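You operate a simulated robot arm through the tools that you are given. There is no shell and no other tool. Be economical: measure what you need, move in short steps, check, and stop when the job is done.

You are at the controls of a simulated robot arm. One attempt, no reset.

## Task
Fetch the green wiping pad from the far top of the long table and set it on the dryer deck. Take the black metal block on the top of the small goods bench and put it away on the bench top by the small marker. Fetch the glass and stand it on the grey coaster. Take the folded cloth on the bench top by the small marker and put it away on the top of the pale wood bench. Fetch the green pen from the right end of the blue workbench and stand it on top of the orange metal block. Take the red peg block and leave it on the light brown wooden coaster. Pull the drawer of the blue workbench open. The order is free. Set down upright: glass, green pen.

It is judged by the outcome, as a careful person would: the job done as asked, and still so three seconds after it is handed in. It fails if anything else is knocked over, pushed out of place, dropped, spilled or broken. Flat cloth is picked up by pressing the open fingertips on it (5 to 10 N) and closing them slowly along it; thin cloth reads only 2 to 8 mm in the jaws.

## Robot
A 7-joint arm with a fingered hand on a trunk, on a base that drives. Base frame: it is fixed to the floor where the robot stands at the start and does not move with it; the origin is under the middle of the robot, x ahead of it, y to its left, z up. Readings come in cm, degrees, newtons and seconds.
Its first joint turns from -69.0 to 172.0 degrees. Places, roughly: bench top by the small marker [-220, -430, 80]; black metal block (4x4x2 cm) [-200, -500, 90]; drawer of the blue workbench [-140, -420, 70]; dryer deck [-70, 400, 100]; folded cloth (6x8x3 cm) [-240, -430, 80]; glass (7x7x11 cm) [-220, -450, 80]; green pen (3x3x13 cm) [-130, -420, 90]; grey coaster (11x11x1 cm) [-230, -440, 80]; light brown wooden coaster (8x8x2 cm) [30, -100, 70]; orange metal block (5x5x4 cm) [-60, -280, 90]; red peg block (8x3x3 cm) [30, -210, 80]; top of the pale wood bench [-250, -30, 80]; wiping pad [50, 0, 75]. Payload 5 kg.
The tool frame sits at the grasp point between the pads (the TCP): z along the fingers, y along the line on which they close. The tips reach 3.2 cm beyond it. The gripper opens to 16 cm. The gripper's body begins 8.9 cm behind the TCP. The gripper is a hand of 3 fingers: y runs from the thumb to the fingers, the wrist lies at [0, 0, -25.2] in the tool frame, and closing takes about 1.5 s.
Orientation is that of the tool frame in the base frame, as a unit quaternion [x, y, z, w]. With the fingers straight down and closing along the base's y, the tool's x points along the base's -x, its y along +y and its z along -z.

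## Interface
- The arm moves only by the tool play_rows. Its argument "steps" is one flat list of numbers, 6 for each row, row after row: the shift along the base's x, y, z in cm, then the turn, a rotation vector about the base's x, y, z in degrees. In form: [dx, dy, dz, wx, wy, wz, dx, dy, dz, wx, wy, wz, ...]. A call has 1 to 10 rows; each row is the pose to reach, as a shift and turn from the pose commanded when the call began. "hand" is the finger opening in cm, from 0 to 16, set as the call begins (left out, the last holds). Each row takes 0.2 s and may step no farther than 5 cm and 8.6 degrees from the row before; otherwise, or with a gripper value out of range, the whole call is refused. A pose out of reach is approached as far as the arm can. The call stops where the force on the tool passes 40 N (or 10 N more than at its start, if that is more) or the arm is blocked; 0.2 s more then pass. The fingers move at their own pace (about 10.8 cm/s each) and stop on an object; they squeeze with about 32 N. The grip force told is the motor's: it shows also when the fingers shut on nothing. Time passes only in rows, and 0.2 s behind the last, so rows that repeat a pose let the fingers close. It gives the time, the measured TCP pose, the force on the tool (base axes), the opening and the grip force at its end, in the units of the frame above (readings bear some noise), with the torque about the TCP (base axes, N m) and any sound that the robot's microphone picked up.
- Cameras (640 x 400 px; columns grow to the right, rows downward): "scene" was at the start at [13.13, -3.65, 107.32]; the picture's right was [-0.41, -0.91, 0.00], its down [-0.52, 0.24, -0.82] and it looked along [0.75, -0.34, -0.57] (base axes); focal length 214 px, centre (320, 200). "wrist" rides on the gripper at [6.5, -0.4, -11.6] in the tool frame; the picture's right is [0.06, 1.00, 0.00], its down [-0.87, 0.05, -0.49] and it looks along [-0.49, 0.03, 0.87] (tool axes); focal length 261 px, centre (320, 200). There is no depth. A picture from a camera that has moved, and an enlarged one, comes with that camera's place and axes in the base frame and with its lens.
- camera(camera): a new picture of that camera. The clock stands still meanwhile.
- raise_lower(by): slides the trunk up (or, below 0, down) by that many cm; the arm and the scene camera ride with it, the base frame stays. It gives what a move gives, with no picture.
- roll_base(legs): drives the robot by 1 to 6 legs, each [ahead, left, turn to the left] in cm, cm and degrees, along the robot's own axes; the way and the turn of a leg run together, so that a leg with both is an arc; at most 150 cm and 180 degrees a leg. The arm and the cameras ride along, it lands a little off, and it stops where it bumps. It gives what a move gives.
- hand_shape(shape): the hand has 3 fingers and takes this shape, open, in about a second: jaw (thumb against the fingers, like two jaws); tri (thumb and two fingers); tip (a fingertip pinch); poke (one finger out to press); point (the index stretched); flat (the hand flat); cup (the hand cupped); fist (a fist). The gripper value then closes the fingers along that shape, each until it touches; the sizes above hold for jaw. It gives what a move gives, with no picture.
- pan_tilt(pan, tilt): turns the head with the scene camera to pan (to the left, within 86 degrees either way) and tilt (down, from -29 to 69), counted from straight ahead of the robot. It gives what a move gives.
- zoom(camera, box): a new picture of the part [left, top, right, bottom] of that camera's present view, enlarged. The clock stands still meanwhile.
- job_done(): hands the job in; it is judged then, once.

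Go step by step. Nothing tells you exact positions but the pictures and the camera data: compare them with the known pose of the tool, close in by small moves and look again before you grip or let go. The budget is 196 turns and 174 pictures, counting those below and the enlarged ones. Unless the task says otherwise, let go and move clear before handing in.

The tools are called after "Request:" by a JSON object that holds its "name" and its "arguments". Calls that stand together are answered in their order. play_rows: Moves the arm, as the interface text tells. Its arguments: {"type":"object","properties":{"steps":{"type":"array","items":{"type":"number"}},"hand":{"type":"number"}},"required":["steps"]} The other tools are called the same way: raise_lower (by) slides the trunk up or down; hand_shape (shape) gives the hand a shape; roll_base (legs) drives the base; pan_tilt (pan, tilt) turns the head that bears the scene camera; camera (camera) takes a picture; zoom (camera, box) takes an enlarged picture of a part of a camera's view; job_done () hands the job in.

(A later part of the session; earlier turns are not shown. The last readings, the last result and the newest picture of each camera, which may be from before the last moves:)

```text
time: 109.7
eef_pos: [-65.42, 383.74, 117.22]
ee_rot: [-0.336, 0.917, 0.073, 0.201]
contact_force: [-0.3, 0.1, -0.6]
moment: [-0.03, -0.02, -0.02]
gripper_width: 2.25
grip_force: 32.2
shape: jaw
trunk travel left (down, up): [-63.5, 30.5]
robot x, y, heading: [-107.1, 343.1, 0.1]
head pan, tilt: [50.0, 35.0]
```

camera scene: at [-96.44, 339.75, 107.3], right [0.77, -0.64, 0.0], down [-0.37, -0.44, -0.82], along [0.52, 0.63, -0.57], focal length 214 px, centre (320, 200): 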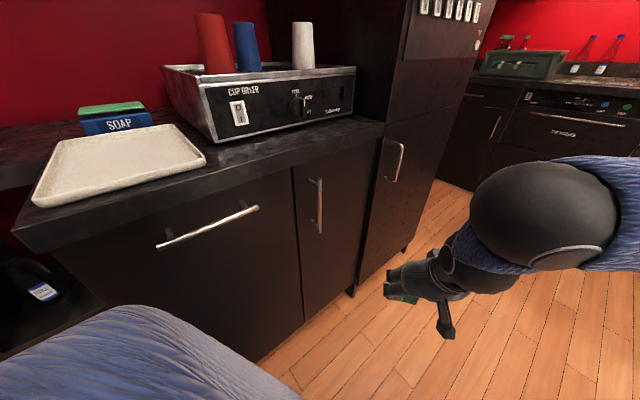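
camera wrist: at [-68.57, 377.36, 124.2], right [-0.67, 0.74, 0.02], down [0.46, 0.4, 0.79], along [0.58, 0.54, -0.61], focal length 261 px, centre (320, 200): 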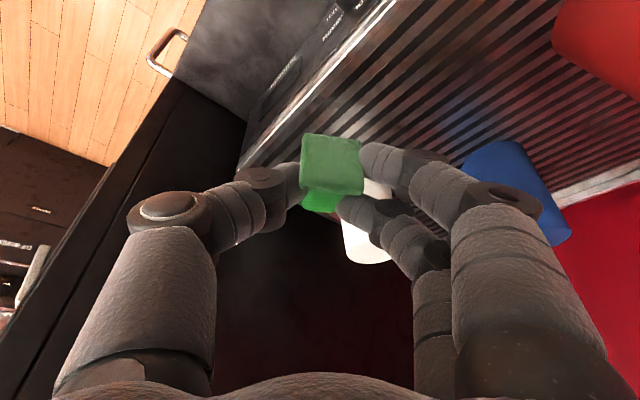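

Request:
{"name": "play_rows", "arguments": {"steps": [0.9, 3, -1, 0, 0, 0, 1.8, 6, -2, 0, 0, 0, 1.8, 6, -5, 0, 0, 0, 1.8, 6, -7, 0, 0, 0]}}

Request:
{"name": "zoom", "arguments": {"camera": "scene", "box": [120, 80, 440, 280]}}

Request:
{"name": "camera", "arguments": {"camera": "wrist"}}

```text
time: 110.7
eef_pos: [-63.59, 389.84, 110.09]
ee_rot: [-0.336, 0.917, 0.073, 0.203]
contact_force: [-1.4, 0.6, -0.4]
moment: [-0.02, 0.0, -0.02]
gripper_width: 2.25
grip_force: 31.8
shape: jaw
trunk travel left (down, up): [-63.5, 30.5]
robot x, y, heading: [-107.09, 343.2, 0.2]
head pan, tilt: [50.0, 35.0]
```

```text
2.00 times, centred on (280, 180) of scene
camera zoom: at [-96.48, 349.96, 147.32], right [0.77, -0.64, 0.0], down [-0.37, -0.44, -0.82], along [0.52, 0.63, -0.57], focal length 429 px, centre (400, 240)
```

zoom: 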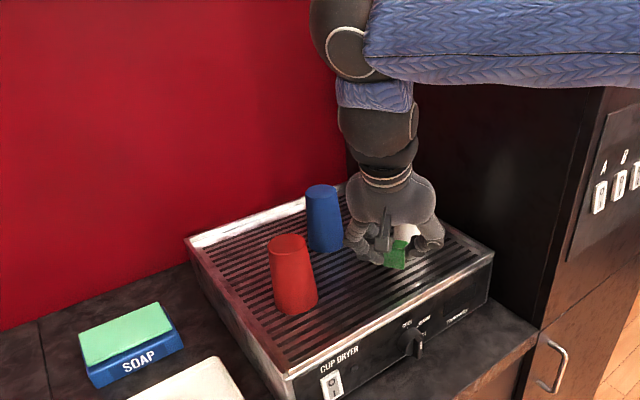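

```text
101 pictures are left
camera wrist: at [-71.57, 382.76, 117.87], right [-0.69, 0.73, -0.03], down [0.41, 0.42, 0.81], along [0.6, 0.55, -0.58], focal length 261 px, centre (320, 200)
```

wrist: 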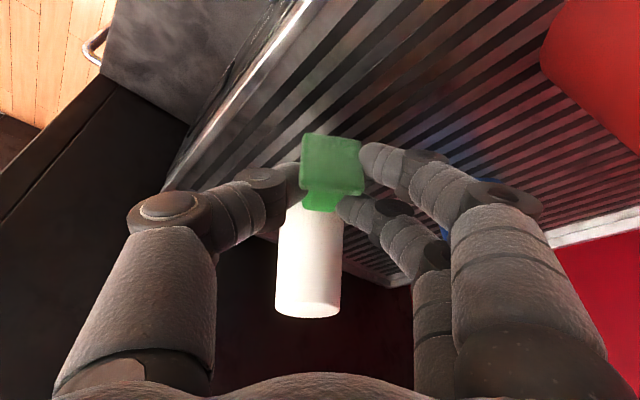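

Spot looks clear. I lower gently until contact.

Request:
{"name": "play_rows", "arguments": {"steps": [-0.7, 0, -1, 0, 0, 0, -1, 0, -2, 0, 0, 0, -1, 0, -2.5, 0, 0, 0, -1, 0, -3, 0, 0, 0]}}

Request:
{"name": "zoom", "arguments": {"camera": "scene", "box": [280, 160, 400, 240]}}

```text
time: 111.7
eef_pos: [-64.58, 389.61, 107.02]
ee_rot: [-0.336, 0.917, 0.074, 0.202]
contact_force: [0.1, -0.5, -0.2]
moment: [0.02, 0.01, -0.02]
gripper_width: 2.26
grip_force: 31.8
shape: jaw
trunk travel left (down, up): [-63.5, 30.5]
robot x, y, heading: [-107.24, 343.22, 0.2]
head pan, tilt: [50.0, 35.0]
```

```text
5.00 times, centred on (340, 200) of scene
camera zoom: at [-96.45, 349.91, 147.31], right [0.77, -0.64, 0.0], down [-0.37, -0.44, -0.82], along [0.52, 0.63, -0.57], focal length 1072 px, centre (220, 200)
```

zoom: 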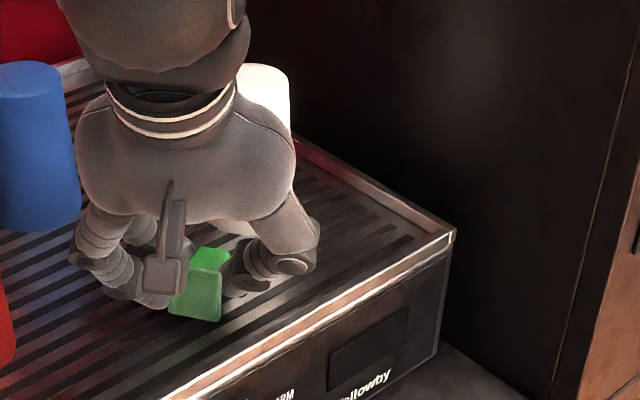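

No contact yet; I lower further in small steps.

Request:
{"name": "play_rows", "arguments": {"steps": [0, 0, -0.3, 0, 0, 0, 0, 0, -0.6, 0, 0, 0, 0, 0, -0.9, 0, 0, 0, 0, 0, -1.2, 0, 0, 0, 0, 0, -1.5, 0, 0, 0]}}

```text
time: 112.9
eef_pos: [-64.56, 389.59, 106.1]
ee_rot: [-0.334, 0.917, 0.076, 0.205]
contact_force: [-3.9, -3.0, 21.7]
moment: [0.26, 0.29, 0.06]
gripper_width: 2.33
grip_force: 32.2
shape: jaw
trunk travel left (down, up): [-63.5, 30.5]
robot x, y, heading: [-107.24, 343.02, 0.0]
head pan, tilt: [50.0, 35.0]
stopped in row 5: the force on the tool passed its limit at 42 N (the readings are from after the stop); the commanded pose is now the measured one
```

Contact with the deck. I open modestly and check.

Request:
{"name": "play_rows", "arguments": {"steps": [0, 0, 0.1, 0, 0, 0, 0, 0, 0.1, 0, 0, 0, 0, 0, 0.1, 0, 0, 0], "hand": 4.5}}

Request:
{"name": "camera", "arguments": {"camera": "wrist"}}

```text
time: 113.7
eef_pos: [-64.63, 389.67, 106.04]
ee_rot: [-0.335, 0.917, 0.075, 0.203]
contact_force: [-3.7, -0.8, 18.4]
moment: [0.27, 0.55, 0.05]
gripper_width: 4.52
grip_force: 0.3
shape: jaw
trunk travel left (down, up): [-63.5, 30.5]
robot x, y, heading: [-107.54, 342.91, 0.3]
head pan, tilt: [50.0, 35.0]
```

```text
99 pictures are left
camera wrist: at [-72.54, 382.52, 113.81], right [-0.69, 0.73, -0.02], down [0.41, 0.41, 0.81], along [0.6, 0.55, -0.58], focal length 261 px, centre (320, 200)
```

wrist: 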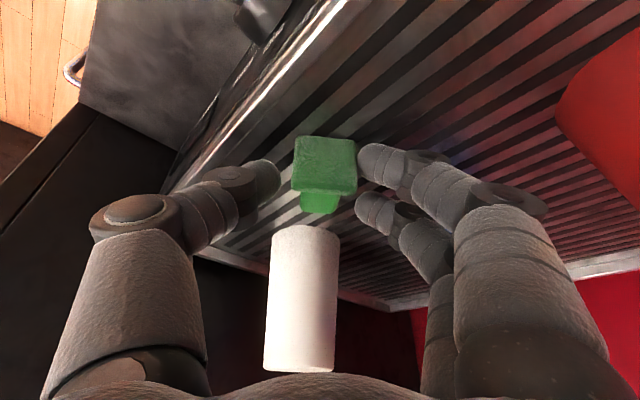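

Released. I retreat along the tool axis.

Request:
{"name": "play_rows", "arguments": {"steps": [-0.2, -0.2, 0.6, 0, 0, 0, -0.2, -0.2, 0.6, 0, 0, 0, -0.8, -0.7, 2.5, 0, 0, 0, -2.3, -2, 6.5, 0, 0, 0, -3.8, -3.2, 11, 0, 0, 0, -4.5, -7, 13, 0, 0, 0, -4.5, -11.5, 14, 0, 0, 0, -4.5, -16, 14, 0, 0, 0, -4.5, -20.5, 14, 0, 0, 0, -4.5, -25, 14, 0, 0, 0], "hand": 5.5}}

Request:
{"name": "zoom", "arguments": {"camera": "scene", "box": [160, 80, 480, 280]}}

```text
time: 115.9
eef_pos: [-68.92, 364.18, 120.17]
ee_rot: [-0.334, 0.917, 0.076, 0.203]
contact_force: [0.4, -1.4, 0.0]
moment: [0.05, 0.02, 0.04]
gripper_width: 5.48
grip_force: 0.1
shape: jaw
trunk travel left (down, up): [-63.5, 30.5]
robot x, y, heading: [-107.5, 343.45, 0.3]
head pan, tilt: [50.0, 35.0]
```

```text
2.00 times, centred on (320, 180) of scene
camera zoom: at [-96.46, 349.69, 147.32], right [0.77, -0.64, 0.0], down [-0.37, -0.44, -0.82], along [0.52, 0.63, -0.57], focal length 429 px, centre (320, 240)
```

zoom: 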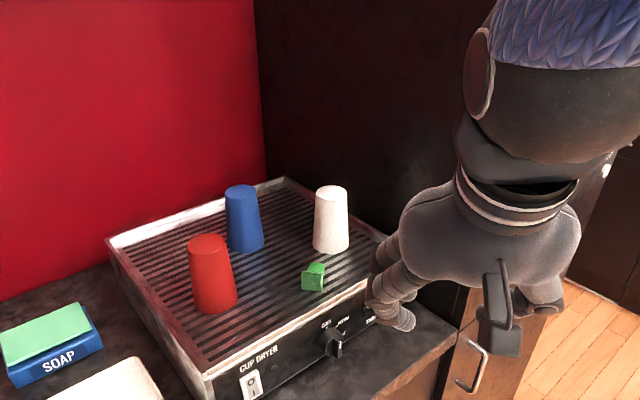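

The pad is set on the deck, all cups standing. I leave: strafe away, straighten the hand, and turn toward -y.

Request:
{"name": "roll_base", "arguments": {"legs": [[0, -80, 0]]}}

Request:
{"name": "play_rows", "arguments": {"steps": [2, -3, 0, -5.9, 5.9, 0, 4, -6, 0, -11.8, 11.8, 0, 6, -9, 0, -17.2, 17.2, 0]}}

Request:
{"name": "play_rows", "arguments": {"steps": [2, -3, 0, 0, 0, -8.2, 4, -6, 0, 0, 0, -16.4, 5, -9, 0, 0, 0, -24.6, 5, -10, 0, 0, 0, -32.8, 5, -10, 0, 0, 0, -40]}}

Request:
{"name": "roll_base", "arguments": {"legs": [[0, 0, -90], [130, 0, 0]]}}

Request:
{"name": "pan_tilt", "arguments": {"pan": -20, "tilt": 20}}

Request:
{"name": "camera", "arguments": {"camera": "scene"}}

```text
time: 120.1
eef_pos: [-68.7, 286.89, 120.23]
ee_rot: [-0.337, 0.916, 0.076, 0.204]
contact_force: [0.6, 0.7, 0.1]
moment: [0.05, -0.02, 0.01]
gripper_width: 5.5
grip_force: 0.0
shape: jaw
trunk travel left (down, up): [-63.5, 30.5]
robot x, y, heading: [-106.9, 265.55, 0.7]
head pan, tilt: [50.0, 35.0]
```

```text
time: 120.9
eef_pos: [-62.6, 277.61, 120.21]
ee_rot: [-0.348, 0.937, -0.011, 0.01]
contact_force: [0.5, -1.2, -0.2]
moment: [0.05, 0.03, -0.02]
gripper_width: 5.47
grip_force: 0.1
shape: jaw
trunk travel left (down, up): [-63.5, 30.5]
robot x, y, heading: [-106.51, 265.46, 0.4]
head pan, tilt: [50.0, 35.0]
```

```text
time: 122.1
eef_pos: [-57.83, 267.89, 120.24]
ee_rot: [-0.006, 1.0, -0.015, 0.007]
contact_force: [-0.4, -0.9, 0.6]
moment: [0.01, -0.01, -0.03]
gripper_width: 5.46
grip_force: 0.1
shape: jaw
trunk travel left (down, up): [-63.5, 30.5]
robot x, y, heading: [-106.69, 265.58, 0.5]
head pan, tilt: [50.0, 35.0]
```

```text
time: 132.4
eef_pos: [-104.36, 87.05, 120.09]
ee_rot: [0.706, 0.708, -0.015, -0.006]
contact_force: [0.1, 0.4, 0.3]
moment: [0.0, -0.01, -0.01]
gripper_width: 5.47
grip_force: 0.1
shape: jaw
trunk travel left (down, up): [-63.5, 30.5]
robot x, y, heading: [-106.33, 135.91, -90.3]
head pan, tilt: [50.0, 35.0]
```

```text
time: 133.8
eef_pos: [-104.41, 86.99, 120.29]
ee_rot: [0.707, 0.707, -0.016, -0.006]
contact_force: [0.1, -1.2, -0.8]
moment: [-0.02, -0.01, 0.01]
gripper_width: 5.48
grip_force: 0.2
shape: jaw
trunk travel left (down, up): [-63.5, 30.5]
robot x, y, heading: [-106.34, 135.73, -90.1]
head pan, tilt: [-20.0, 20.0]
```

```text
97 pictures are left
camera scene: at [-109.57, 122.28, 149.7], right [-0.94, 0.34, 0.0], down [0.12, 0.32, -0.94], along [-0.32, -0.88, -0.34], focal length 214 px, centre (320, 200)
```

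scene: 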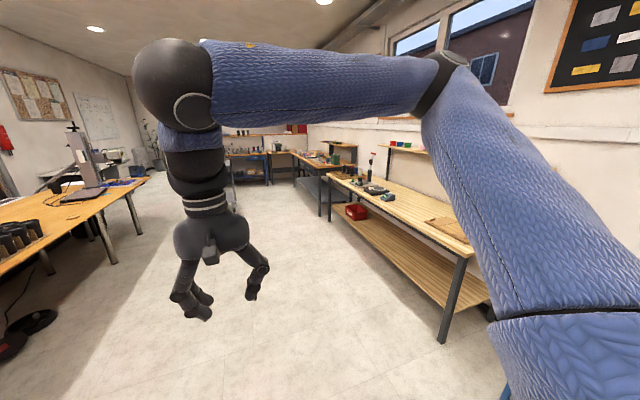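

The pale wood bench is on the right; the far benches lie ahead. I drive on.

Request:
{"name": "roll_base", "arguments": {"legs": [[140, 0, 0], [140, 0, 0]]}}

Request:
{"name": "camera", "arguments": {"camera": "scene"}}

```text
time: 147.4
eef_pos: [-97.66, -194.17, 120.2]
ee_rot: [0.697, 0.717, -0.016, -0.005]
contact_force: [-0.9, -0.6, 0.1]
moment: [0.01, -0.01, 0.0]
gripper_width: 5.47
grip_force: 0.0
shape: jaw
trunk travel left (down, up): [-63.5, 30.5]
robot x, y, heading: [-101.3, -145.17, -88.7]
head pan, tilt: [-20.0, 20.0]
```

```text
96 pictures are left
camera scene: at [-103.88, -159.18, 149.69], right [-0.95, 0.32, 0.0], down [0.11, 0.32, -0.94], along [-0.3, -0.89, -0.34], focal length 214 px, centre (320, 200)
```

scene: 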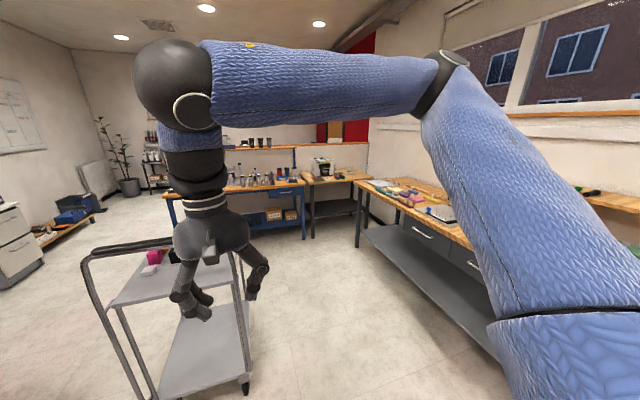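

A cart stands ahead-left, the blue workbench at the far wall, and benches to the right. I zoom.

Request:
{"name": "zoom", "arguments": {"camera": "scene", "box": [150, 110, 310, 230]}}

Request:
{"name": "zoom", "arguments": {"camera": "scene", "box": [290, 120, 490, 250]}}

Request:
{"name": "zoom", "arguments": {"camera": "scene", "box": [70, 220, 270, 345]}}

```text
3.33 times, centred on (230, 170) of scene
camera zoom: at [-103.88, -159.18, 149.69], right [-0.95, 0.32, 0.0], down [0.11, 0.32, -0.94], along [-0.3, -0.89, -0.34], focal length 715 px, centre (620, 300)
```

zoom: 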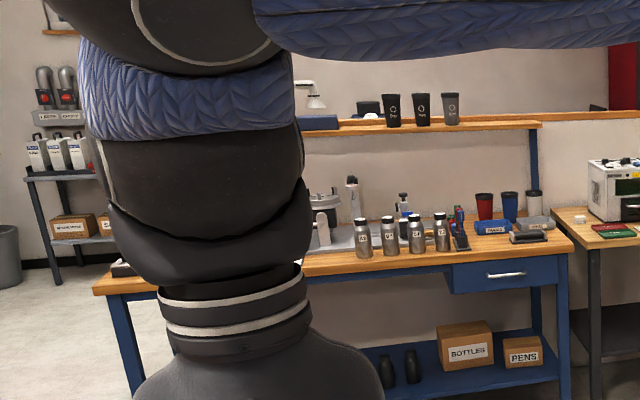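

```text
3.08 times, centred on (390, 185) of scene
camera zoom: at [-103.88, -159.18, 149.69], right [-0.95, 0.32, 0.0], down [0.11, 0.32, -0.94], along [-0.3, -0.89, -0.34], focal length 660 px, centre (105, 246)
```

zoom: 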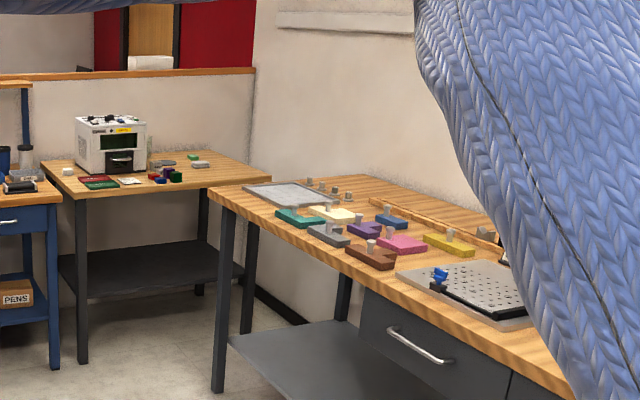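

```text
3.20 times, centred on (170, 282) of scene
camera zoom: at [-103.88, -159.18, 149.69], right [-0.95, 0.32, 0.0], down [0.11, 0.32, -0.94], along [-0.3, -0.89, -0.34], focal length 686 px, centre (800, -64)
```

zoom: 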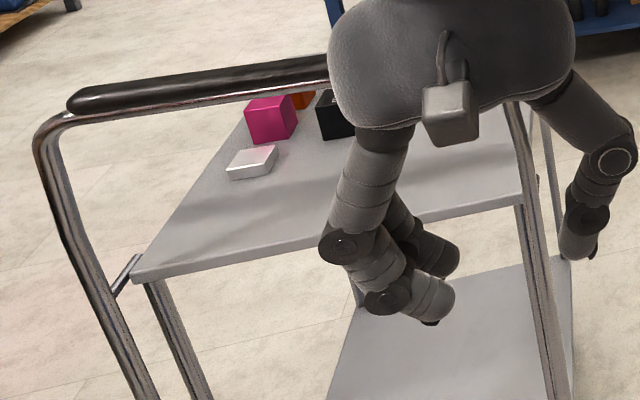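

The cart spans x≈-92..-46 at y≈-250; corridor between it and the right bench is around x=-155. I shift right, go forward and look.

Request:
{"name": "roll_base", "arguments": {"legs": [[0, -50, 0], [110, 0, -1]]}}

Request:
{"name": "pan_tilt", "arguments": {"pan": 15, "tilt": 28}}

Request:
{"name": "camera", "arguments": {"camera": "scene"}}

Request:
{"name": "pan_tilt", "arguments": {"pan": -35, "tilt": 28}}

Request:
{"name": "camera", "arguments": {"camera": "scene"}}

```text
time: 155.6
eef_pos: [-144.45, -305.33, 120.31]
ee_rot: [0.697, 0.717, -0.016, -0.005]
contact_force: [-0.2, -0.2, -0.1]
moment: [0.0, 0.0, 0.0]
gripper_width: 5.48
grip_force: 0.1
shape: jaw
trunk travel left (down, up): [-63.5, 30.5]
robot x, y, heading: [-147.91, -256.31, -89.0]
head pan, tilt: [-20.0, 20.0]
```

```text
time: 156.6
eef_pos: [-144.29, -305.31, 120.19]
ee_rot: [0.697, 0.717, -0.016, -0.006]
contact_force: [0.5, 0.0, 0.7]
moment: [-0.02, -0.01, -0.02]
gripper_width: 5.49
grip_force: 0.1
shape: jaw
trunk travel left (down, up): [-63.5, 30.5]
robot x, y, heading: [-147.7, -256.78, -88.8]
head pan, tilt: [15.0, 28.0]
```

```text
92 pictures are left
camera scene: at [-144.99, -270.21, 148.41], right [-0.96, -0.28, 0.0], down [-0.13, 0.45, -0.88], along [0.25, -0.85, -0.47], focal length 214 px, centre (320, 200)
```

scene: 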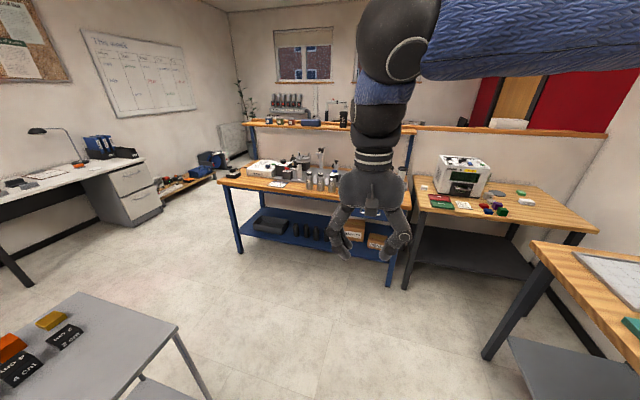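

```text
time: 157.8
eef_pos: [-144.44, -305.49, 120.19]
ee_rot: [0.698, 0.716, -0.015, -0.005]
contact_force: [0.1, -0.7, 0.4]
moment: [0.0, -0.01, 0.03]
gripper_width: 5.5
grip_force: 0.0
shape: jaw
trunk travel left (down, up): [-63.5, 30.5]
robot x, y, heading: [-147.47, -256.19, -88.8]
head pan, tilt: [-35.0, 28.0]
```

```text
91 pictures are left
camera scene: at [-152.6, -269.05, 148.41], right [-0.83, 0.55, 0.0], down [0.26, 0.39, -0.88], along [-0.49, -0.73, -0.47], focal length 214 px, centre (320, 200)
```

scene: 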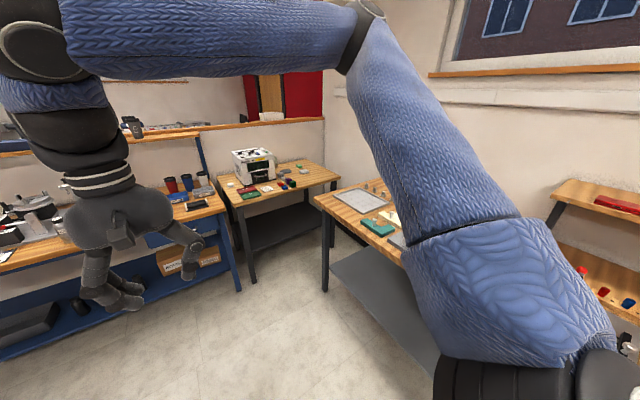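

Request:
{"name": "zoom", "arguments": {"camera": "scene", "box": [160, 130, 420, 260]}}

```text
2.46 times, centred on (290, 195) of scene
camera zoom: at [-152.6, -269.05, 148.41], right [-0.83, 0.55, 0.0], down [0.26, 0.39, -0.88], along [-0.49, -0.73, -0.47], focal length 528 px, centre (394, 212)
```

zoom: 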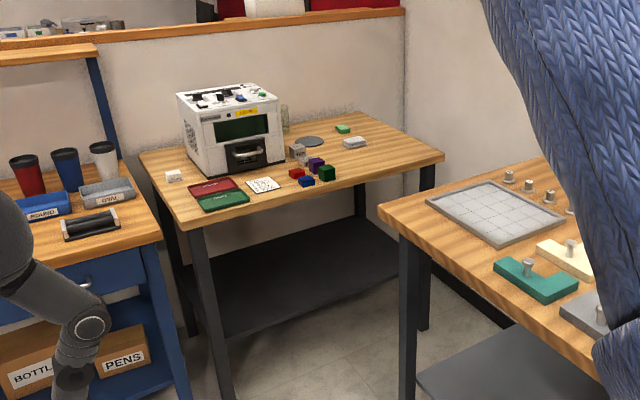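

The printer bench holds the coaster, glass (behind the printer) and cloth. I drive closer to the blue workbench to find the pen and drawer.

Request:
{"name": "roll_base", "arguments": {"legs": [[50, 0, -1]]}}

Request:
{"name": "pan_tilt", "arguments": {"pan": 0, "tilt": 42}}

Request:
{"name": "camera", "arguments": {"camera": "scene"}}

Request:
{"name": "camera", "arguments": {"camera": "wrist"}}

```text
time: 160.7
eef_pos: [-144.91, -355.21, 120.19]
ee_rot: [0.705, 0.709, -0.015, -0.006]
contact_force: [-0.2, -0.2, 0.9]
moment: [-0.01, 0.0, 0.03]
gripper_width: 5.47
grip_force: 0.1
shape: jaw
trunk travel left (down, up): [-63.5, 30.5]
robot x, y, heading: [-147.16, -306.31, -89.8]
head pan, tilt: [-35.0, 28.0]
```

```text
time: 161.7
eef_pos: [-144.98, -355.26, 120.13]
ee_rot: [0.705, 0.709, -0.015, -0.005]
contact_force: [-0.6, -0.3, -0.1]
moment: [-0.01, 0.0, -0.01]
gripper_width: 5.49
grip_force: 0.0
shape: jaw
trunk travel left (down, up): [-63.5, 30.5]
robot x, y, heading: [-146.64, -306.14, -89.8]
head pan, tilt: [0.0, 42.0]
```

```text
89 pictures are left
camera scene: at [-147.07, -319.61, 146.26], right [-1.0, 0.0, 0.0], down [0.0, 0.67, -0.74], along [0.0, -0.74, -0.67], focal length 214 px, centre (320, 200)
```

scene: 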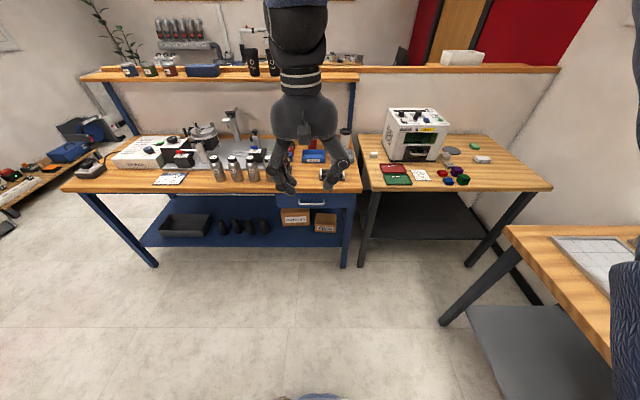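

```text
88 pictures are left
camera wrist: at [-144.96, -348.39, 131.65], right [1.0, 0.07, -0.03], down [0.07, -0.86, 0.5], along [0.01, -0.5, -0.86], focal length 261 px, centre (320, 200)
```

wrist: 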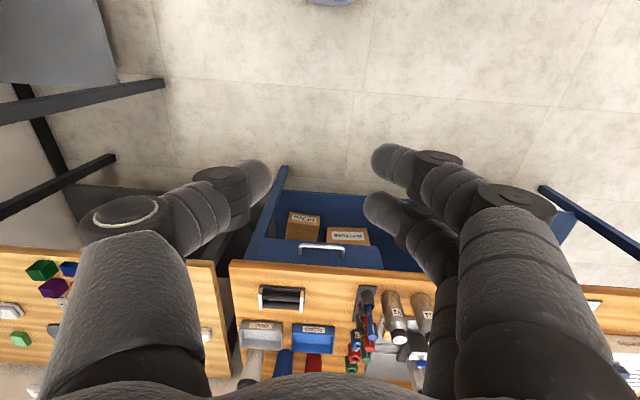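

The drawer handle is near (-140, -397, 71). There is a holder with colored pens; I zoom.

Request:
{"name": "zoom", "arguments": {"camera": "wrist", "box": [230, 270, 450, 400]}}

```text
2.91 times, centred on (340, 335) of wrist
camera zoom: at [-144.96, -348.39, 131.65], right [1.0, 0.07, -0.03], down [0.07, -0.86, 0.5], along [0.01, -0.5, -0.86], focal length 758 px, centre (262, -193)
```

zoom: 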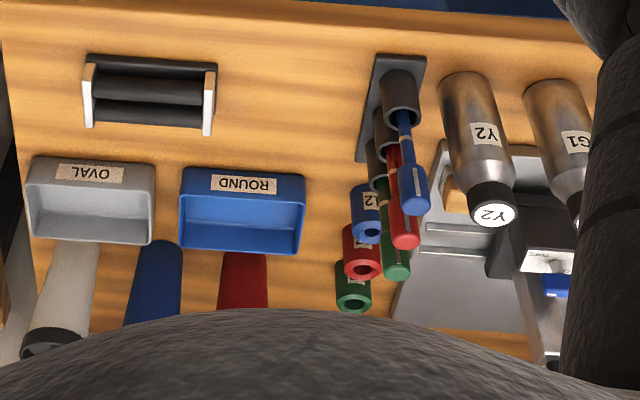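

I move the hand aside to view the pens from the scene camera.

Request:
{"name": "play_rows", "arguments": {"steps": [-4, 2, 0, 0, 0, 0, -8, 4, 0, 0, 0, 0, -12, 6, 0, 0, 0, 0, -16, 8, 0, 0, 0, 0, -20, 8, 0, 0, 0, 0, -24, 8, 0, 0, 0, 0, -28, 8, 0, 0, 0, 0]}}

Request:
{"name": "zoom", "arguments": {"camera": "scene", "box": [210, 110, 370, 220]}}

```text
time: 163.5
eef_pos: [-169.77, -347.95, 115.35]
ee_rot: [0.672, 0.738, 0.045, -0.047]
contact_force: [1.2, -0.3, 0.4]
moment: [0.02, 0.1, 0.02]
gripper_width: 5.51
grip_force: 0.0
shape: jaw
out of reach, approached as far as the arm can: row 5, 6, 7
trunk travel left (down, up): [-63.5, 30.5]
robot x, y, heading: [-147.29, -306.16, -90.1]
head pan, tilt: [0.0, 42.0]
stopped in row 7: the arm was blocked; the commanded pose is now the measured one
```

```text
3.64 times, centred on (290, 165) of scene
camera zoom: at [-146.8, -319.66, 146.24], right [-1.0, 0.0, 0.0], down [0.0, 0.67, -0.74], along [0.0, -0.74, -0.67], focal length 780 px, centre (429, 327)
```

zoom: 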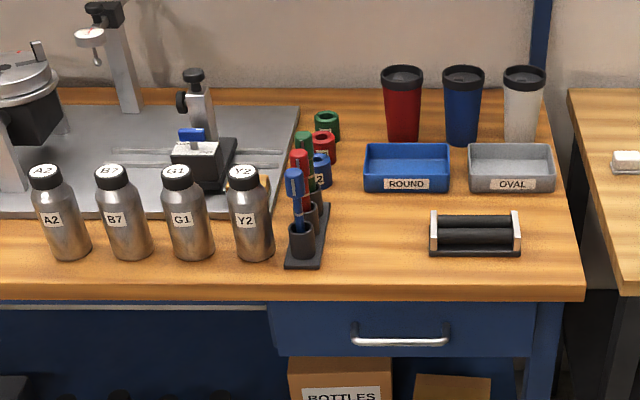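

The green pen stands in the third (rear) socket, about (-132, -406), top z≈99. I drive a little closer, then bring the hand over it, yawed so thumb and one finger will pinch along x.

Request:
{"name": "roll_base", "arguments": {"legs": [[18, 0, 0]]}}

Request:
{"name": "play_rows", "arguments": {"steps": [3.3, -0.5, 0.8, -1.5, 0.4, -7, 6.6, -1, 1.6, -2.9, 0.7, -14, 9.9, -1.5, 2.4, -4.4, 1.1, -21, 13.2, -2, 3.2, -5.8, 1.4, -28.2, 16.5, -4, 4, -7.3, 1.8, -35.2, 19.8, -7, 4, -7.3, 1.8, -35.2, 23, -10, 4, -7.3, 1.8, -35.2, 26.3, -13, 4, -7.3, 1.8, -35.2, 29.5, -16, 4, -7.3, 1.8, -35.2, 31.5, -20, 4, -7.3, 1.8, -35.2]}}

Request:
{"name": "camera", "arguments": {"camera": "wrist"}}

```text
time: 165.0
eef_pos: [-170.14, -365.97, 115.11]
ee_rot: [0.672, 0.738, 0.046, -0.046]
contact_force: [-0.4, 0.1, 0.0]
moment: [0.04, 0.01, -0.02]
gripper_width: 5.51
grip_force: 0.1
shape: jaw
trunk travel left (down, up): [-63.5, 30.5]
robot x, y, heading: [-146.98, -324.24, -90.1]
head pan, tilt: [0.0, 42.0]
```

```text
time: 167.2
eef_pos: [-138.81, -385.92, 119.09]
ee_rot: [0.866, 0.501, 0.0, 0.0]
contact_force: [0.1, 0.1, -0.7]
moment: [0.02, 0.02, -0.05]
gripper_width: 5.5
grip_force: 0.0
shape: jaw
trunk travel left (down, up): [-63.5, 30.5]
robot x, y, heading: [-147.65, -323.94, -90.0]
head pan, tilt: [0.0, 42.0]
```

```text
85 pictures are left
camera wrist: at [-135.74, -379.94, 130.73], right [0.9, -0.45, 0.0], down [-0.39, -0.78, 0.49], along [-0.22, -0.44, -0.87], focal length 261 px, centre (320, 200)
```

wrist: 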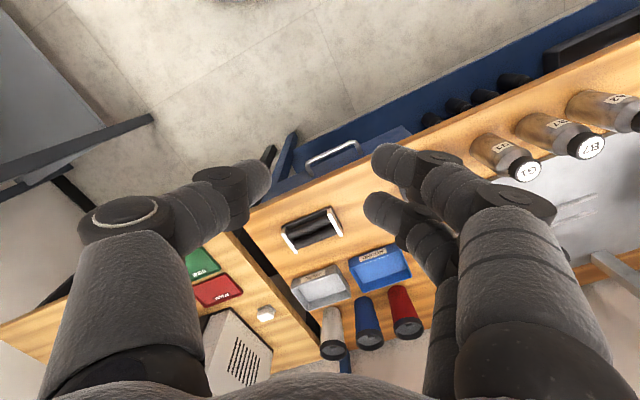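

Request:
{"name": "play_rows", "arguments": {"steps": [1.5, -4.5, 0, 0, 0, 0, 3, -9, -0.5, 0, 0, 0, 4.5, -13.5, -1.5, 0, 0, 0, 6, -18, -3, 0, 0, 0]}}

Request:
{"name": "camera", "arguments": {"camera": "wrist"}}

Request:
{"name": "zoom", "arguments": {"camera": "wrist", "box": [240, 80, 440, 220]}}

```text
time: 168.2
eef_pos: [-132.63, -403.92, 116.12]
ee_rot: [0.866, 0.5, 0.0, 0.0]
contact_force: [-0.6, -0.9, 0.2]
moment: [0.01, 0.02, 0.0]
gripper_width: 5.52
grip_force: 0.0
shape: jaw
trunk travel left (down, up): [-63.5, 30.5]
robot x, y, heading: [-147.33, -323.86, -89.9]
head pan, tilt: [0.0, 42.0]
```

```text
84 pictures are left
camera wrist: at [-129.7, -397.95, 127.56], right [0.9, -0.44, 0.0], down [-0.39, -0.78, 0.49], along [-0.22, -0.44, -0.87], focal length 261 px, centre (320, 200)
```

wrist: 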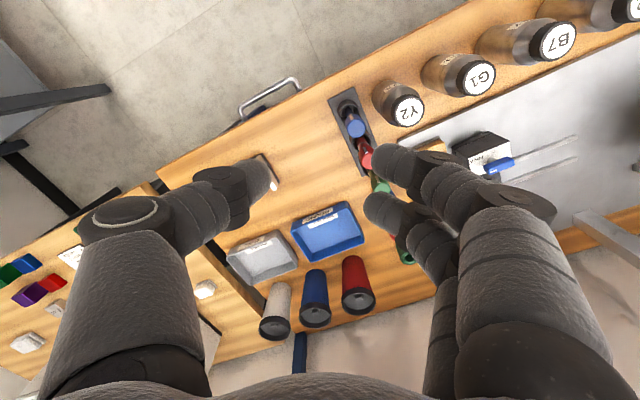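

```text
2.86 times, centred on (340, 150) of wrist
camera zoom: at [-129.7, -397.95, 127.56], right [0.9, -0.44, 0.0], down [-0.39, -0.78, 0.49], along [-0.22, -0.44, -0.87], focal length 745 px, centre (263, 343)
```

zoom: 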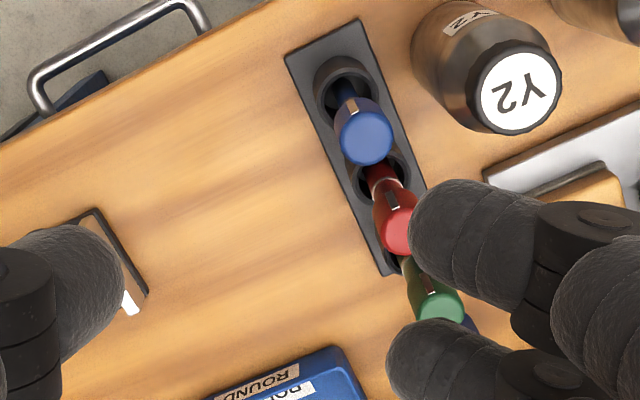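

Triangulated: green pen top at (-129.4, -417.2, 93.4). I drive 10 cm closer and position above it.

Request:
{"name": "roll_base", "arguments": {"legs": [[10, 0, 0]]}}

Request:
{"name": "play_rows", "arguments": {"steps": [1, -1.3, -4, 0, 0, 0, 2, -2.6, -8, 0, 0, 0, 2.9, -3.7, -12, 0, 0, 0, 2.9, -3.7, -15, 0, 0, 0, 2.9, -3.7, -15, 0, 0, 0], "hand": 5}}

Request:
{"name": "camera", "arguments": {"camera": "wrist"}}

```text
time: 169.4
eef_pos: [-132.67, -414.09, 116.06]
ee_rot: [0.866, 0.501, 0.0, 0.0]
contact_force: [0.2, -1.0, -0.6]
moment: [0.01, 0.02, -0.04]
gripper_width: 5.51
grip_force: 0.1
shape: jaw
trunk travel left (down, up): [-63.5, 30.5]
robot x, y, heading: [-147.32, -334.81, -89.8]
head pan, tilt: [0.0, 42.0]
```

```text
time: 170.6
eef_pos: [-129.66, -417.67, 101.4]
ee_rot: [0.866, 0.5, 0.0, 0.0]
contact_force: [0.5, 0.7, 0.7]
moment: [-0.03, 0.04, 0.02]
gripper_width: 5.04
grip_force: 0.0
shape: jaw
trunk travel left (down, up): [-63.5, 30.5]
robot x, y, heading: [-147.05, -334.67, -89.9]
head pan, tilt: [0.0, 42.0]
```

```text
82 pictures are left
camera wrist: at [-126.75, -411.65, 112.83], right [0.9, -0.44, 0.0], down [-0.39, -0.78, 0.49], along [-0.22, -0.44, -0.87], focal length 261 px, centre (320, 200)
```

wrist: 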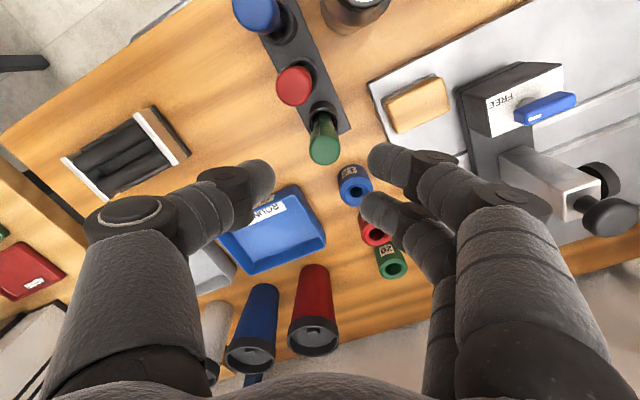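

Aligned within a few mm. I shift 0.5 cm and descend to grip height.

Request:
{"name": "play_rows", "arguments": {"steps": [-0.25, -0.45, -3.5, 0, 0, 0, -0.25, -0.45, -7, 0, 0, 0, -0.25, -0.45, -10.4, 0, 0, 0, -0.25, -0.45, -10.4, 0, 0, 0]}}

Request:
{"name": "camera", "arguments": {"camera": "wrist"}}

```text
time: 171.6
eef_pos: [-129.94, -418.05, 90.96]
ee_rot: [0.865, 0.502, 0.0, 0.0]
contact_force: [0.1, 0.2, 1.0]
moment: [-0.03, 0.03, 0.01]
gripper_width: 5.05
grip_force: 0.0
shape: jaw
trunk travel left (down, up): [-63.5, 30.5]
robot x, y, heading: [-147.35, -334.68, -89.8]
head pan, tilt: [0.0, 42.0]
```

```text
81 pictures are left
camera wrist: at [-127.06, -412.02, 102.39], right [0.9, -0.44, 0.0], down [-0.39, -0.78, 0.49], along [-0.22, -0.44, -0.87], focal length 261 px, centre (320, 200)
```

wrist: 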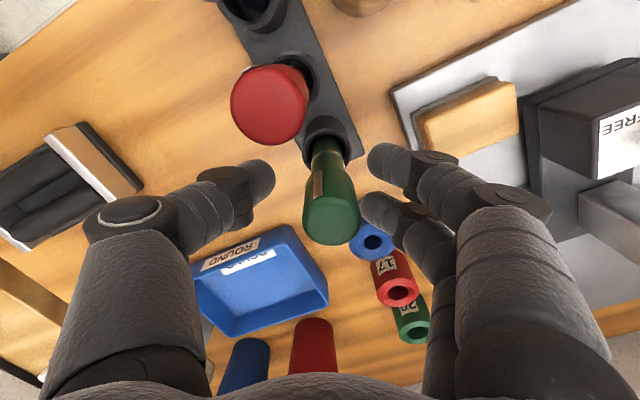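

Pen is between thumb and fingers. I close.

Request:
{"name": "play_rows", "arguments": {"steps": [0, 0, 0, 0, 0, 0, 0, 0, 0, 0, 0, 0, 0, 0, 0, 0, 0, 0, 0, 0, 0, 0, 0, 0, 0, 0, 0, 0, 0, 0, 0, 0, 0, 0, 0, 0, 0, 0, 0, 0, 0, 0], "hand": 0}}

Request:
{"name": "camera", "arguments": {"camera": "wrist"}}

```text
time: 173.2
eef_pos: [-130.03, -418.14, 90.8]
ee_rot: [0.866, 0.501, -0.001, 0.0]
contact_force: [0.5, 0.0, -0.7]
moment: [0.03, -0.07, -0.03]
gripper_width: 0.32
grip_force: 32.1
shape: jaw
trunk travel left (down, up): [-63.5, 30.5]
robot x, y, heading: [-147.31, -334.42, -90.0]
head pan, tilt: [0.0, 42.0]
```

```text
80 pictures are left
camera wrist: at [-127.06, -412.08, 102.34], right [0.9, -0.44, 0.0], down [-0.39, -0.78, 0.49], along [-0.22, -0.44, -0.87], focal length 261 px, centre (320, 200)
```

wrist: 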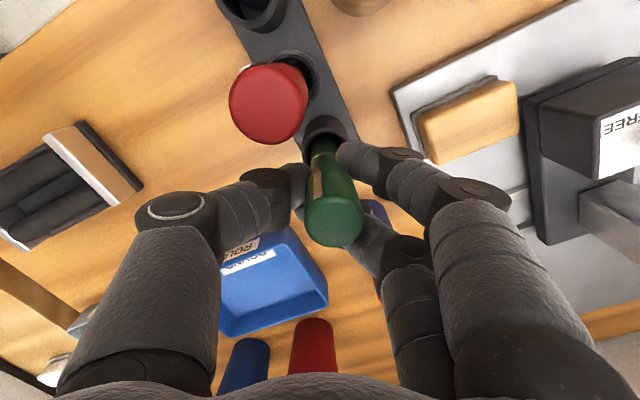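

Held between thumb and finger with the other finger behind. I lift straight up.

Request:
{"name": "play_rows", "arguments": {"steps": [0, 0, 2, 0, 0, 0, 0, 0, 4, 0, 0, 0, 0, 0, 7, 0, 0, 0, 0, 0, 10, 0, 0, 0, 0, 0, 14, 0, 0, 0, 0, 0, 18, 0, 0, 0, 0, 0, 22, 0, 0, 0]}}

Request:
{"name": "camera", "arguments": {"camera": "wrist"}}

Request:
{"name": "zoom", "arguments": {"camera": "scene", "box": [200, 60, 360, 180]}}

```text
time: 174.8
eef_pos: [-129.71, -418.12, 112.61]
ee_rot: [0.866, 0.501, 0.0, 0.0]
contact_force: [0.4, 0.6, -1.4]
moment: [-0.03, 0.0, -0.01]
gripper_width: 0.33
grip_force: 31.3
shape: jaw
trunk travel left (down, up): [-63.5, 30.5]
robot x, y, heading: [-147.03, -334.28, -89.8]
head pan, tilt: [0.0, 42.0]
```

```text
79 pictures are left
camera wrist: at [-126.84, -412.15, 124.18], right [0.9, -0.44, 0.0], down [-0.39, -0.78, 0.49], along [-0.22, -0.44, -0.87], focal length 261 px, centre (320, 200)
```

wrist: 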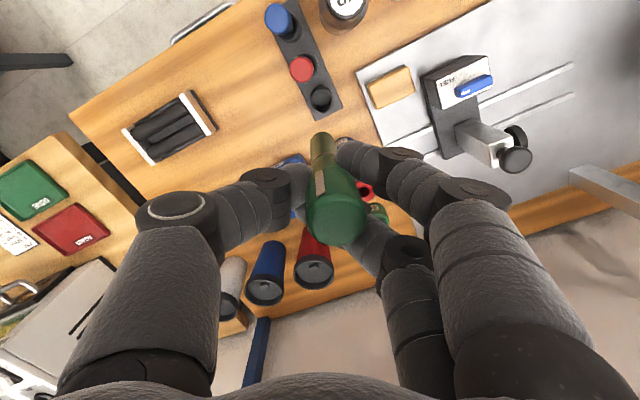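

```text
3.33 times, centred on (280, 120) of scene
camera zoom: at [-146.93, -347.75, 146.27], right [-1.0, 0.0, 0.0], down [0.0, 0.67, -0.74], along [0.0, -0.74, -0.67], focal length 715 px, centre (453, 467)
```

zoom: 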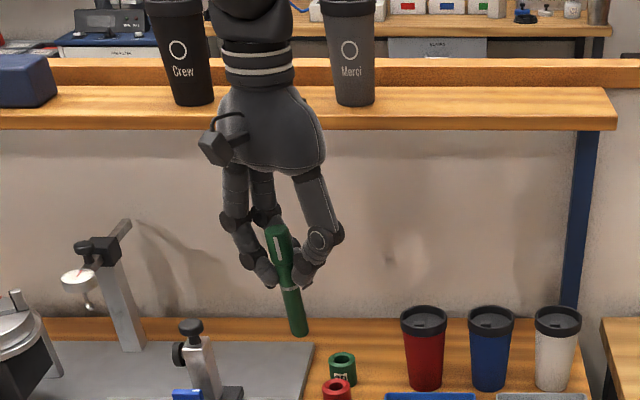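

The pen hangs nearly vertical, its bottom about 9.5 cm below the TCP. Next: back up, turn toward the cart (heading 0) carefully.

Request:
{"name": "play_rows", "arguments": {"steps": [0, 4.5, 0.5, 0, 0, 0, 0, 9, 1, 0, 0, 0, -1, 13.5, 1.5, 0, 0, 0, -2, 18, 2, 0, 0, 0, -4, 22, 2, 0, 0, 0, -6, 26, 2, 0, 0, 0]}}

Request:
{"name": "roll_base", "arguments": {"legs": [[-50, 0, 0], [0, 0, 90]]}}

Request:
{"name": "pan_tilt", "arguments": {"pan": 0, "tilt": 40}}

Request:
{"name": "camera", "arguments": {"camera": "scene"}}

```text
time: 176.2
eef_pos: [-135.87, -391.98, 114.74]
ee_rot: [0.865, 0.501, 0.0, 0.0]
contact_force: [-1.2, 0.8, -0.4]
moment: [-0.01, 0.0, 0.0]
gripper_width: 0.34
grip_force: 32.0
shape: jaw
trunk travel left (down, up): [-63.5, 30.5]
robot x, y, heading: [-147.11, -334.47, -89.9]
head pan, tilt: [0.0, 42.0]
```

```text
time: 182.9
eef_pos: [-89.61, -274.0, 114.65]
ee_rot: [0.263, 0.965, -0.001, 0.0]
contact_force: [0.6, 0.6, -0.1]
moment: [-0.01, 0.0, -0.02]
gripper_width: 0.33
grip_force: 32.2
shape: jaw
trunk travel left (down, up): [-63.5, 30.5]
robot x, y, heading: [-147.41, -284.63, -0.6]
head pan, tilt: [0.0, 42.0]
```

```text
time: 183.5
eef_pos: [-89.63, -273.97, 114.58]
ee_rot: [0.263, 0.965, 0.001, 0.0]
contact_force: [-0.2, -0.4, -0.8]
moment: [0.01, -0.02, 0.01]
gripper_width: 0.29
grip_force: 32.0
shape: jaw
trunk travel left (down, up): [-63.5, 30.5]
robot x, y, heading: [-147.32, -284.48, -0.6]
head pan, tilt: [0.0, 40.0]
```

```text
77 pictures are left
camera scene: at [-133.78, -284.74, 146.56], right [-0.01, -1.0, 0.0], down [-0.64, 0.01, -0.77], along [0.77, -0.01, -0.64], focal length 214 px, centre (320, 200)
```

scene: 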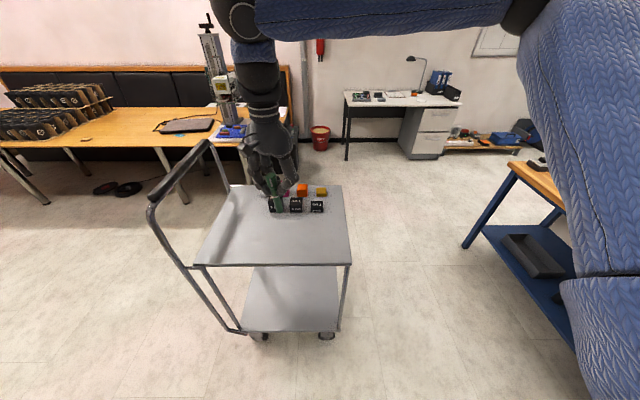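

Request:
{"name": "zoom", "arguments": {"camera": "scene", "box": [190, 130, 370, 280]}}

Request:
{"name": "camera", "arguments": {"camera": "wrist"}}

```text
2.67 times, centred on (280, 205) of scene
camera zoom: at [-133.78, -284.74, 146.56], right [-0.01, -1.0, 0.0], down [-0.64, 0.01, -0.77], along [0.77, -0.01, -0.64], focal length 572 px, centre (427, 187)
```

zoom: 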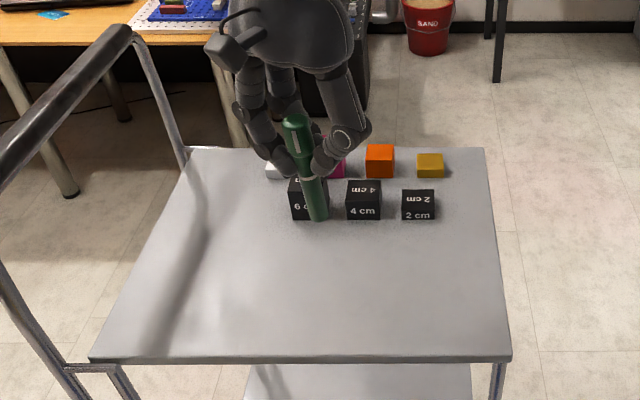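

```text
75 pictures are left
camera wrist: at [-95.47, -270.93, 126.17], right [0.45, 0.89, 0.0], down [0.78, -0.4, 0.49], along [0.44, -0.22, -0.87], focal length 261 px, centre (320, 200)
```

wrist: 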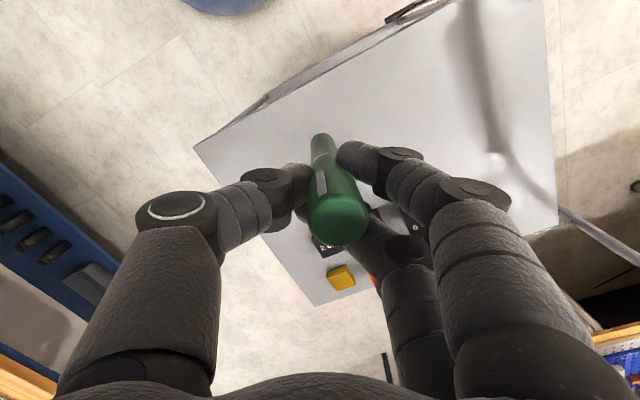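

I drive 12 cm closer and view the orange block again to triangulate.

Request:
{"name": "roll_base", "arguments": {"legs": [[12, 0, 0.6]]}}

Request:
{"name": "raise_lower", "arguments": {"by": 20}}

Request:
{"name": "zoom", "arguments": {"camera": "scene", "box": [240, 150, 370, 250]}}

```text
time: 184.8
eef_pos: [-77.64, -273.48, 114.46]
ee_rot: [0.259, 0.966, 0.0, -0.001]
contact_force: [0.3, -0.2, -1.0]
moment: [-0.04, 0.06, -0.01]
gripper_width: 0.32
grip_force: 31.6
shape: jaw
trunk travel left (down, up): [-63.5, 30.5]
robot x, y, heading: [-135.57, -284.78, 0.1]
head pan, tilt: [0.0, 40.0]
```

```text
time: 186.9
eef_pos: [-77.84, -273.42, 134.62]
ee_rot: [0.259, 0.966, 0.0, -0.001]
contact_force: [-0.4, -0.2, -1.2]
moment: [0.02, 0.01, 0.0]
gripper_width: 0.29
grip_force: 32.0
shape: jaw
trunk travel left (down, up): [-83.5, 10.5]
robot x, y, heading: [-135.59, -284.25, 0.1]
head pan, tilt: [0.0, 40.0]
```

```text
4.00 times, centred on (305, 200) of scene
camera zoom: at [-121.81, -284.66, 166.55], right [0.0, -1.0, 0.0], down [-0.64, 0.0, -0.77], along [0.77, 0.0, -0.64], focal length 858 px, centre (380, 200)
```

zoom: 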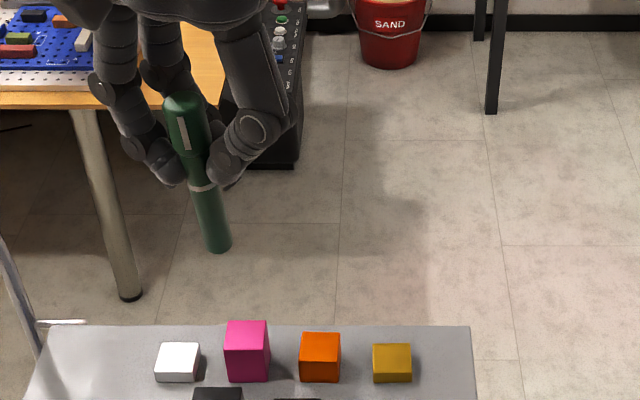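

Orange block: top z≈90.5, centre about (-56.4, -277.6). I move over it, correcting the pen's slight lean.

Request:
{"name": "play_rows", "arguments": {"steps": [4.5, -1, 0, 0.6, 0.6, 0, 9, -2, 0, 1.2, 1.2, 0, 13.5, -3, -1, 1.8, 1.8, 0, 18, -4, -4, 2.4, 2.4, 0, 22.4, -5.2, -6, 3, 3, 0, 22.4, -5.2, -11, 3, 3, 0, 22.4, -5.2, -16, 3, 3, 0, 22.4, -5.2, -21, 3, 3, 0, 22.4, -5.2, -26, 3, 3, 0, 22.4, -5.2, -30, 3, 3, 0]}}

Request:
{"name": "zoom", "arguments": {"camera": "scene", "box": [220, 170, 380, 270]}}

Request:
{"name": "camera", "arguments": {"camera": "wrist"}}

```text
refused: row 4 steps farther than a row can; nothing moved
```

```text
4.00 times, centred on (300, 220) of scene
camera zoom: at [-121.81, -284.66, 166.55], right [0.0, -1.0, 0.0], down [-0.64, 0.0, -0.77], along [0.77, 0.0, -0.64], focal length 858 px, centre (400, 120)
```

zoom: 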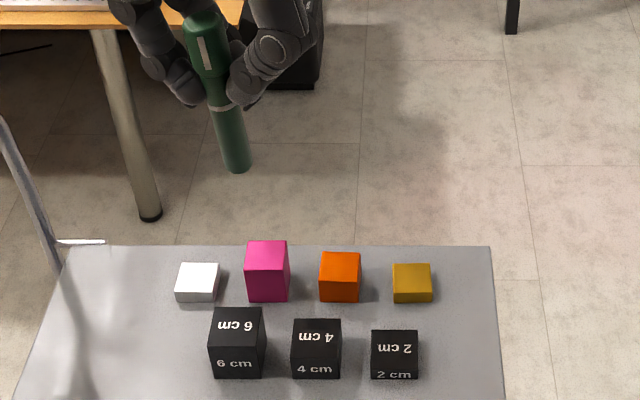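

```text
72 pictures are left
camera wrist: at [-83.64, -270.47, 146.14], right [0.44, 0.9, 0.0], down [0.78, -0.39, 0.49], along [0.44, -0.22, -0.87], focal length 261 px, centre (320, 200)
```

wrist: 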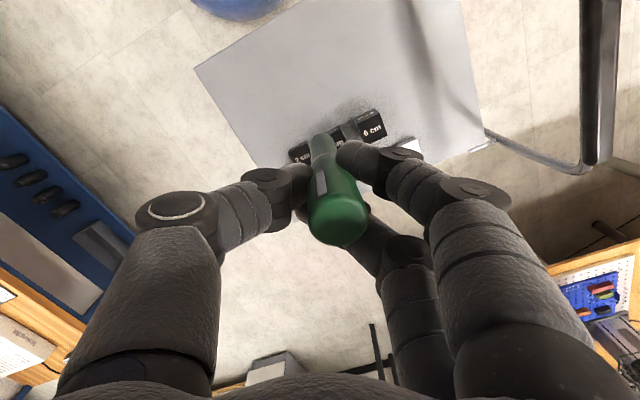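

A row was too long; I redo the move with smaller steps.

Request:
{"name": "play_rows", "arguments": {"steps": [4.5, -1, 0, 0.6, 0.6, 0, 9, -2, 0, 1.2, 1.2, 0, 13.5, -3, -1, 1.8, 1.8, 0, 17.6, -4, -3, 2.4, 2.4, 0, 21, -5, -5.5, 3, 3, 0, 22.4, -5.2, -10, 3, 3, 0, 22.4, -5.2, -14.5, 3, 3, 0, 22.4, -5.2, -19, 3, 3, 0, 22.4, -5.2, -23.5, 3, 3, 0, 22.4, -5.2, -28, 3, 3, 0]}}

```text
time: 189.1
eef_pos: [-55.31, -278.45, 106.55]
ee_rot: [0.259, 0.965, 0.019, -0.032]
contact_force: [0.1, 0.5, -0.5]
moment: [-0.02, 0.05, -0.02]
gripper_width: 0.3
grip_force: 32.0
shape: jaw
trunk travel left (down, up): [-83.5, 10.5]
robot x, y, heading: [-135.38, -284.81, 0.2]
head pan, tilt: [0.0, 40.0]
```

Request:
{"name": "zoom", "arguments": {"camera": "scene", "box": [240, 150, 370, 250]}}

Request:
{"name": "camera", "arguments": {"camera": "wrist"}}

```text
4.00 times, centred on (305, 200) of scene
camera zoom: at [-121.65, -284.69, 166.56], right [0.0, -1.0, 0.0], down [-0.64, 0.0, -0.77], along [0.77, 0.0, -0.64], focal length 858 px, centre (380, 200)
```

zoom: 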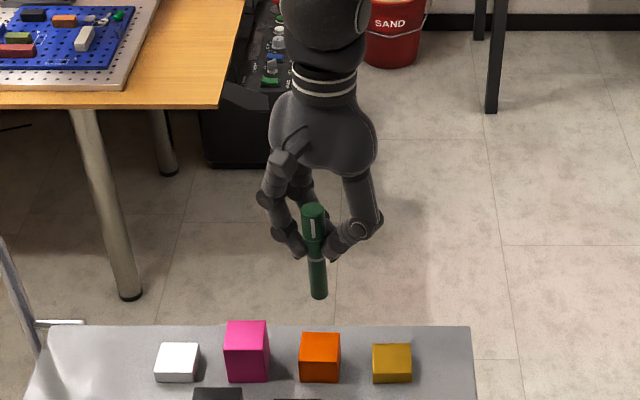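

```text
70 pictures are left
camera wrist: at [-60.49, -276.12, 118.42], right [0.45, 0.89, 0.02], down [0.8, -0.41, 0.43], along [0.39, -0.17, -0.9], focal length 261 px, centre (320, 200)
```

wrist: 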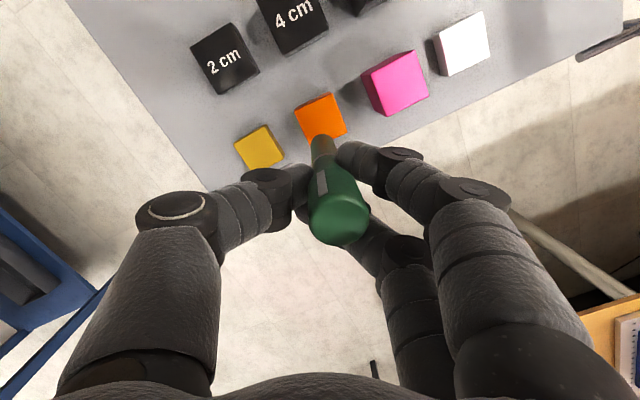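

Pen bottom lies above the orange block's centre, vertical. I lower it with care.

Request:
{"name": "play_rows", "arguments": {"steps": [-0.2, 0.1, -2.5, 0, 0, 0, -0.2, 0.1, -5, 0, 0, 0, -0.2, 0.1, -6, 0, 0, 0, -0.2, 0.1, -6.5, 0, 0, 0, -0.2, 0.1, -7, 0, 0, 0, -0.2, 0.1, -7.3, 0, 0, 0]}}

Request:
{"name": "zoom", "arguments": {"camera": "scene", "box": [270, 180, 350, 250]}}

```text
time: 190.5
eef_pos: [-55.61, -278.65, 99.34]
ee_rot: [0.258, 0.965, 0.019, -0.032]
contact_force: [-0.1, -0.9, -1.4]
moment: [0.0, -0.05, 0.0]
gripper_width: 0.29
grip_force: 32.2
shape: jaw
trunk travel left (down, up): [-83.5, 10.5]
robot x, y, heading: [-135.38, -284.83, 0.1]
head pan, tilt: [0.0, 40.0]
```

```text
5.71 times, centred on (310, 215) of scene
camera zoom: at [-121.78, -284.66, 166.55], right [0.0, -1.0, 0.0], down [-0.64, 0.0, -0.77], along [0.77, 0.0, -0.64], focal length 1226 px, centre (377, 114)
```

zoom: 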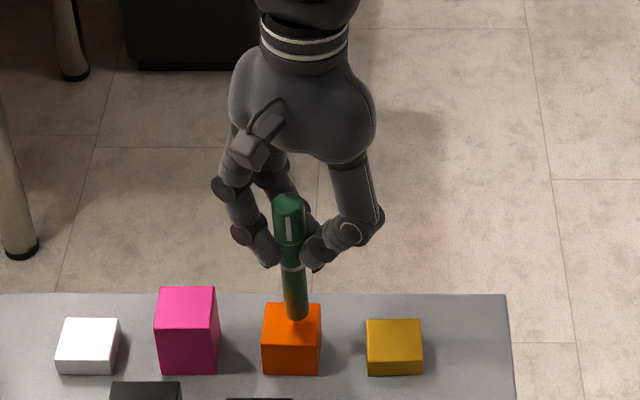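

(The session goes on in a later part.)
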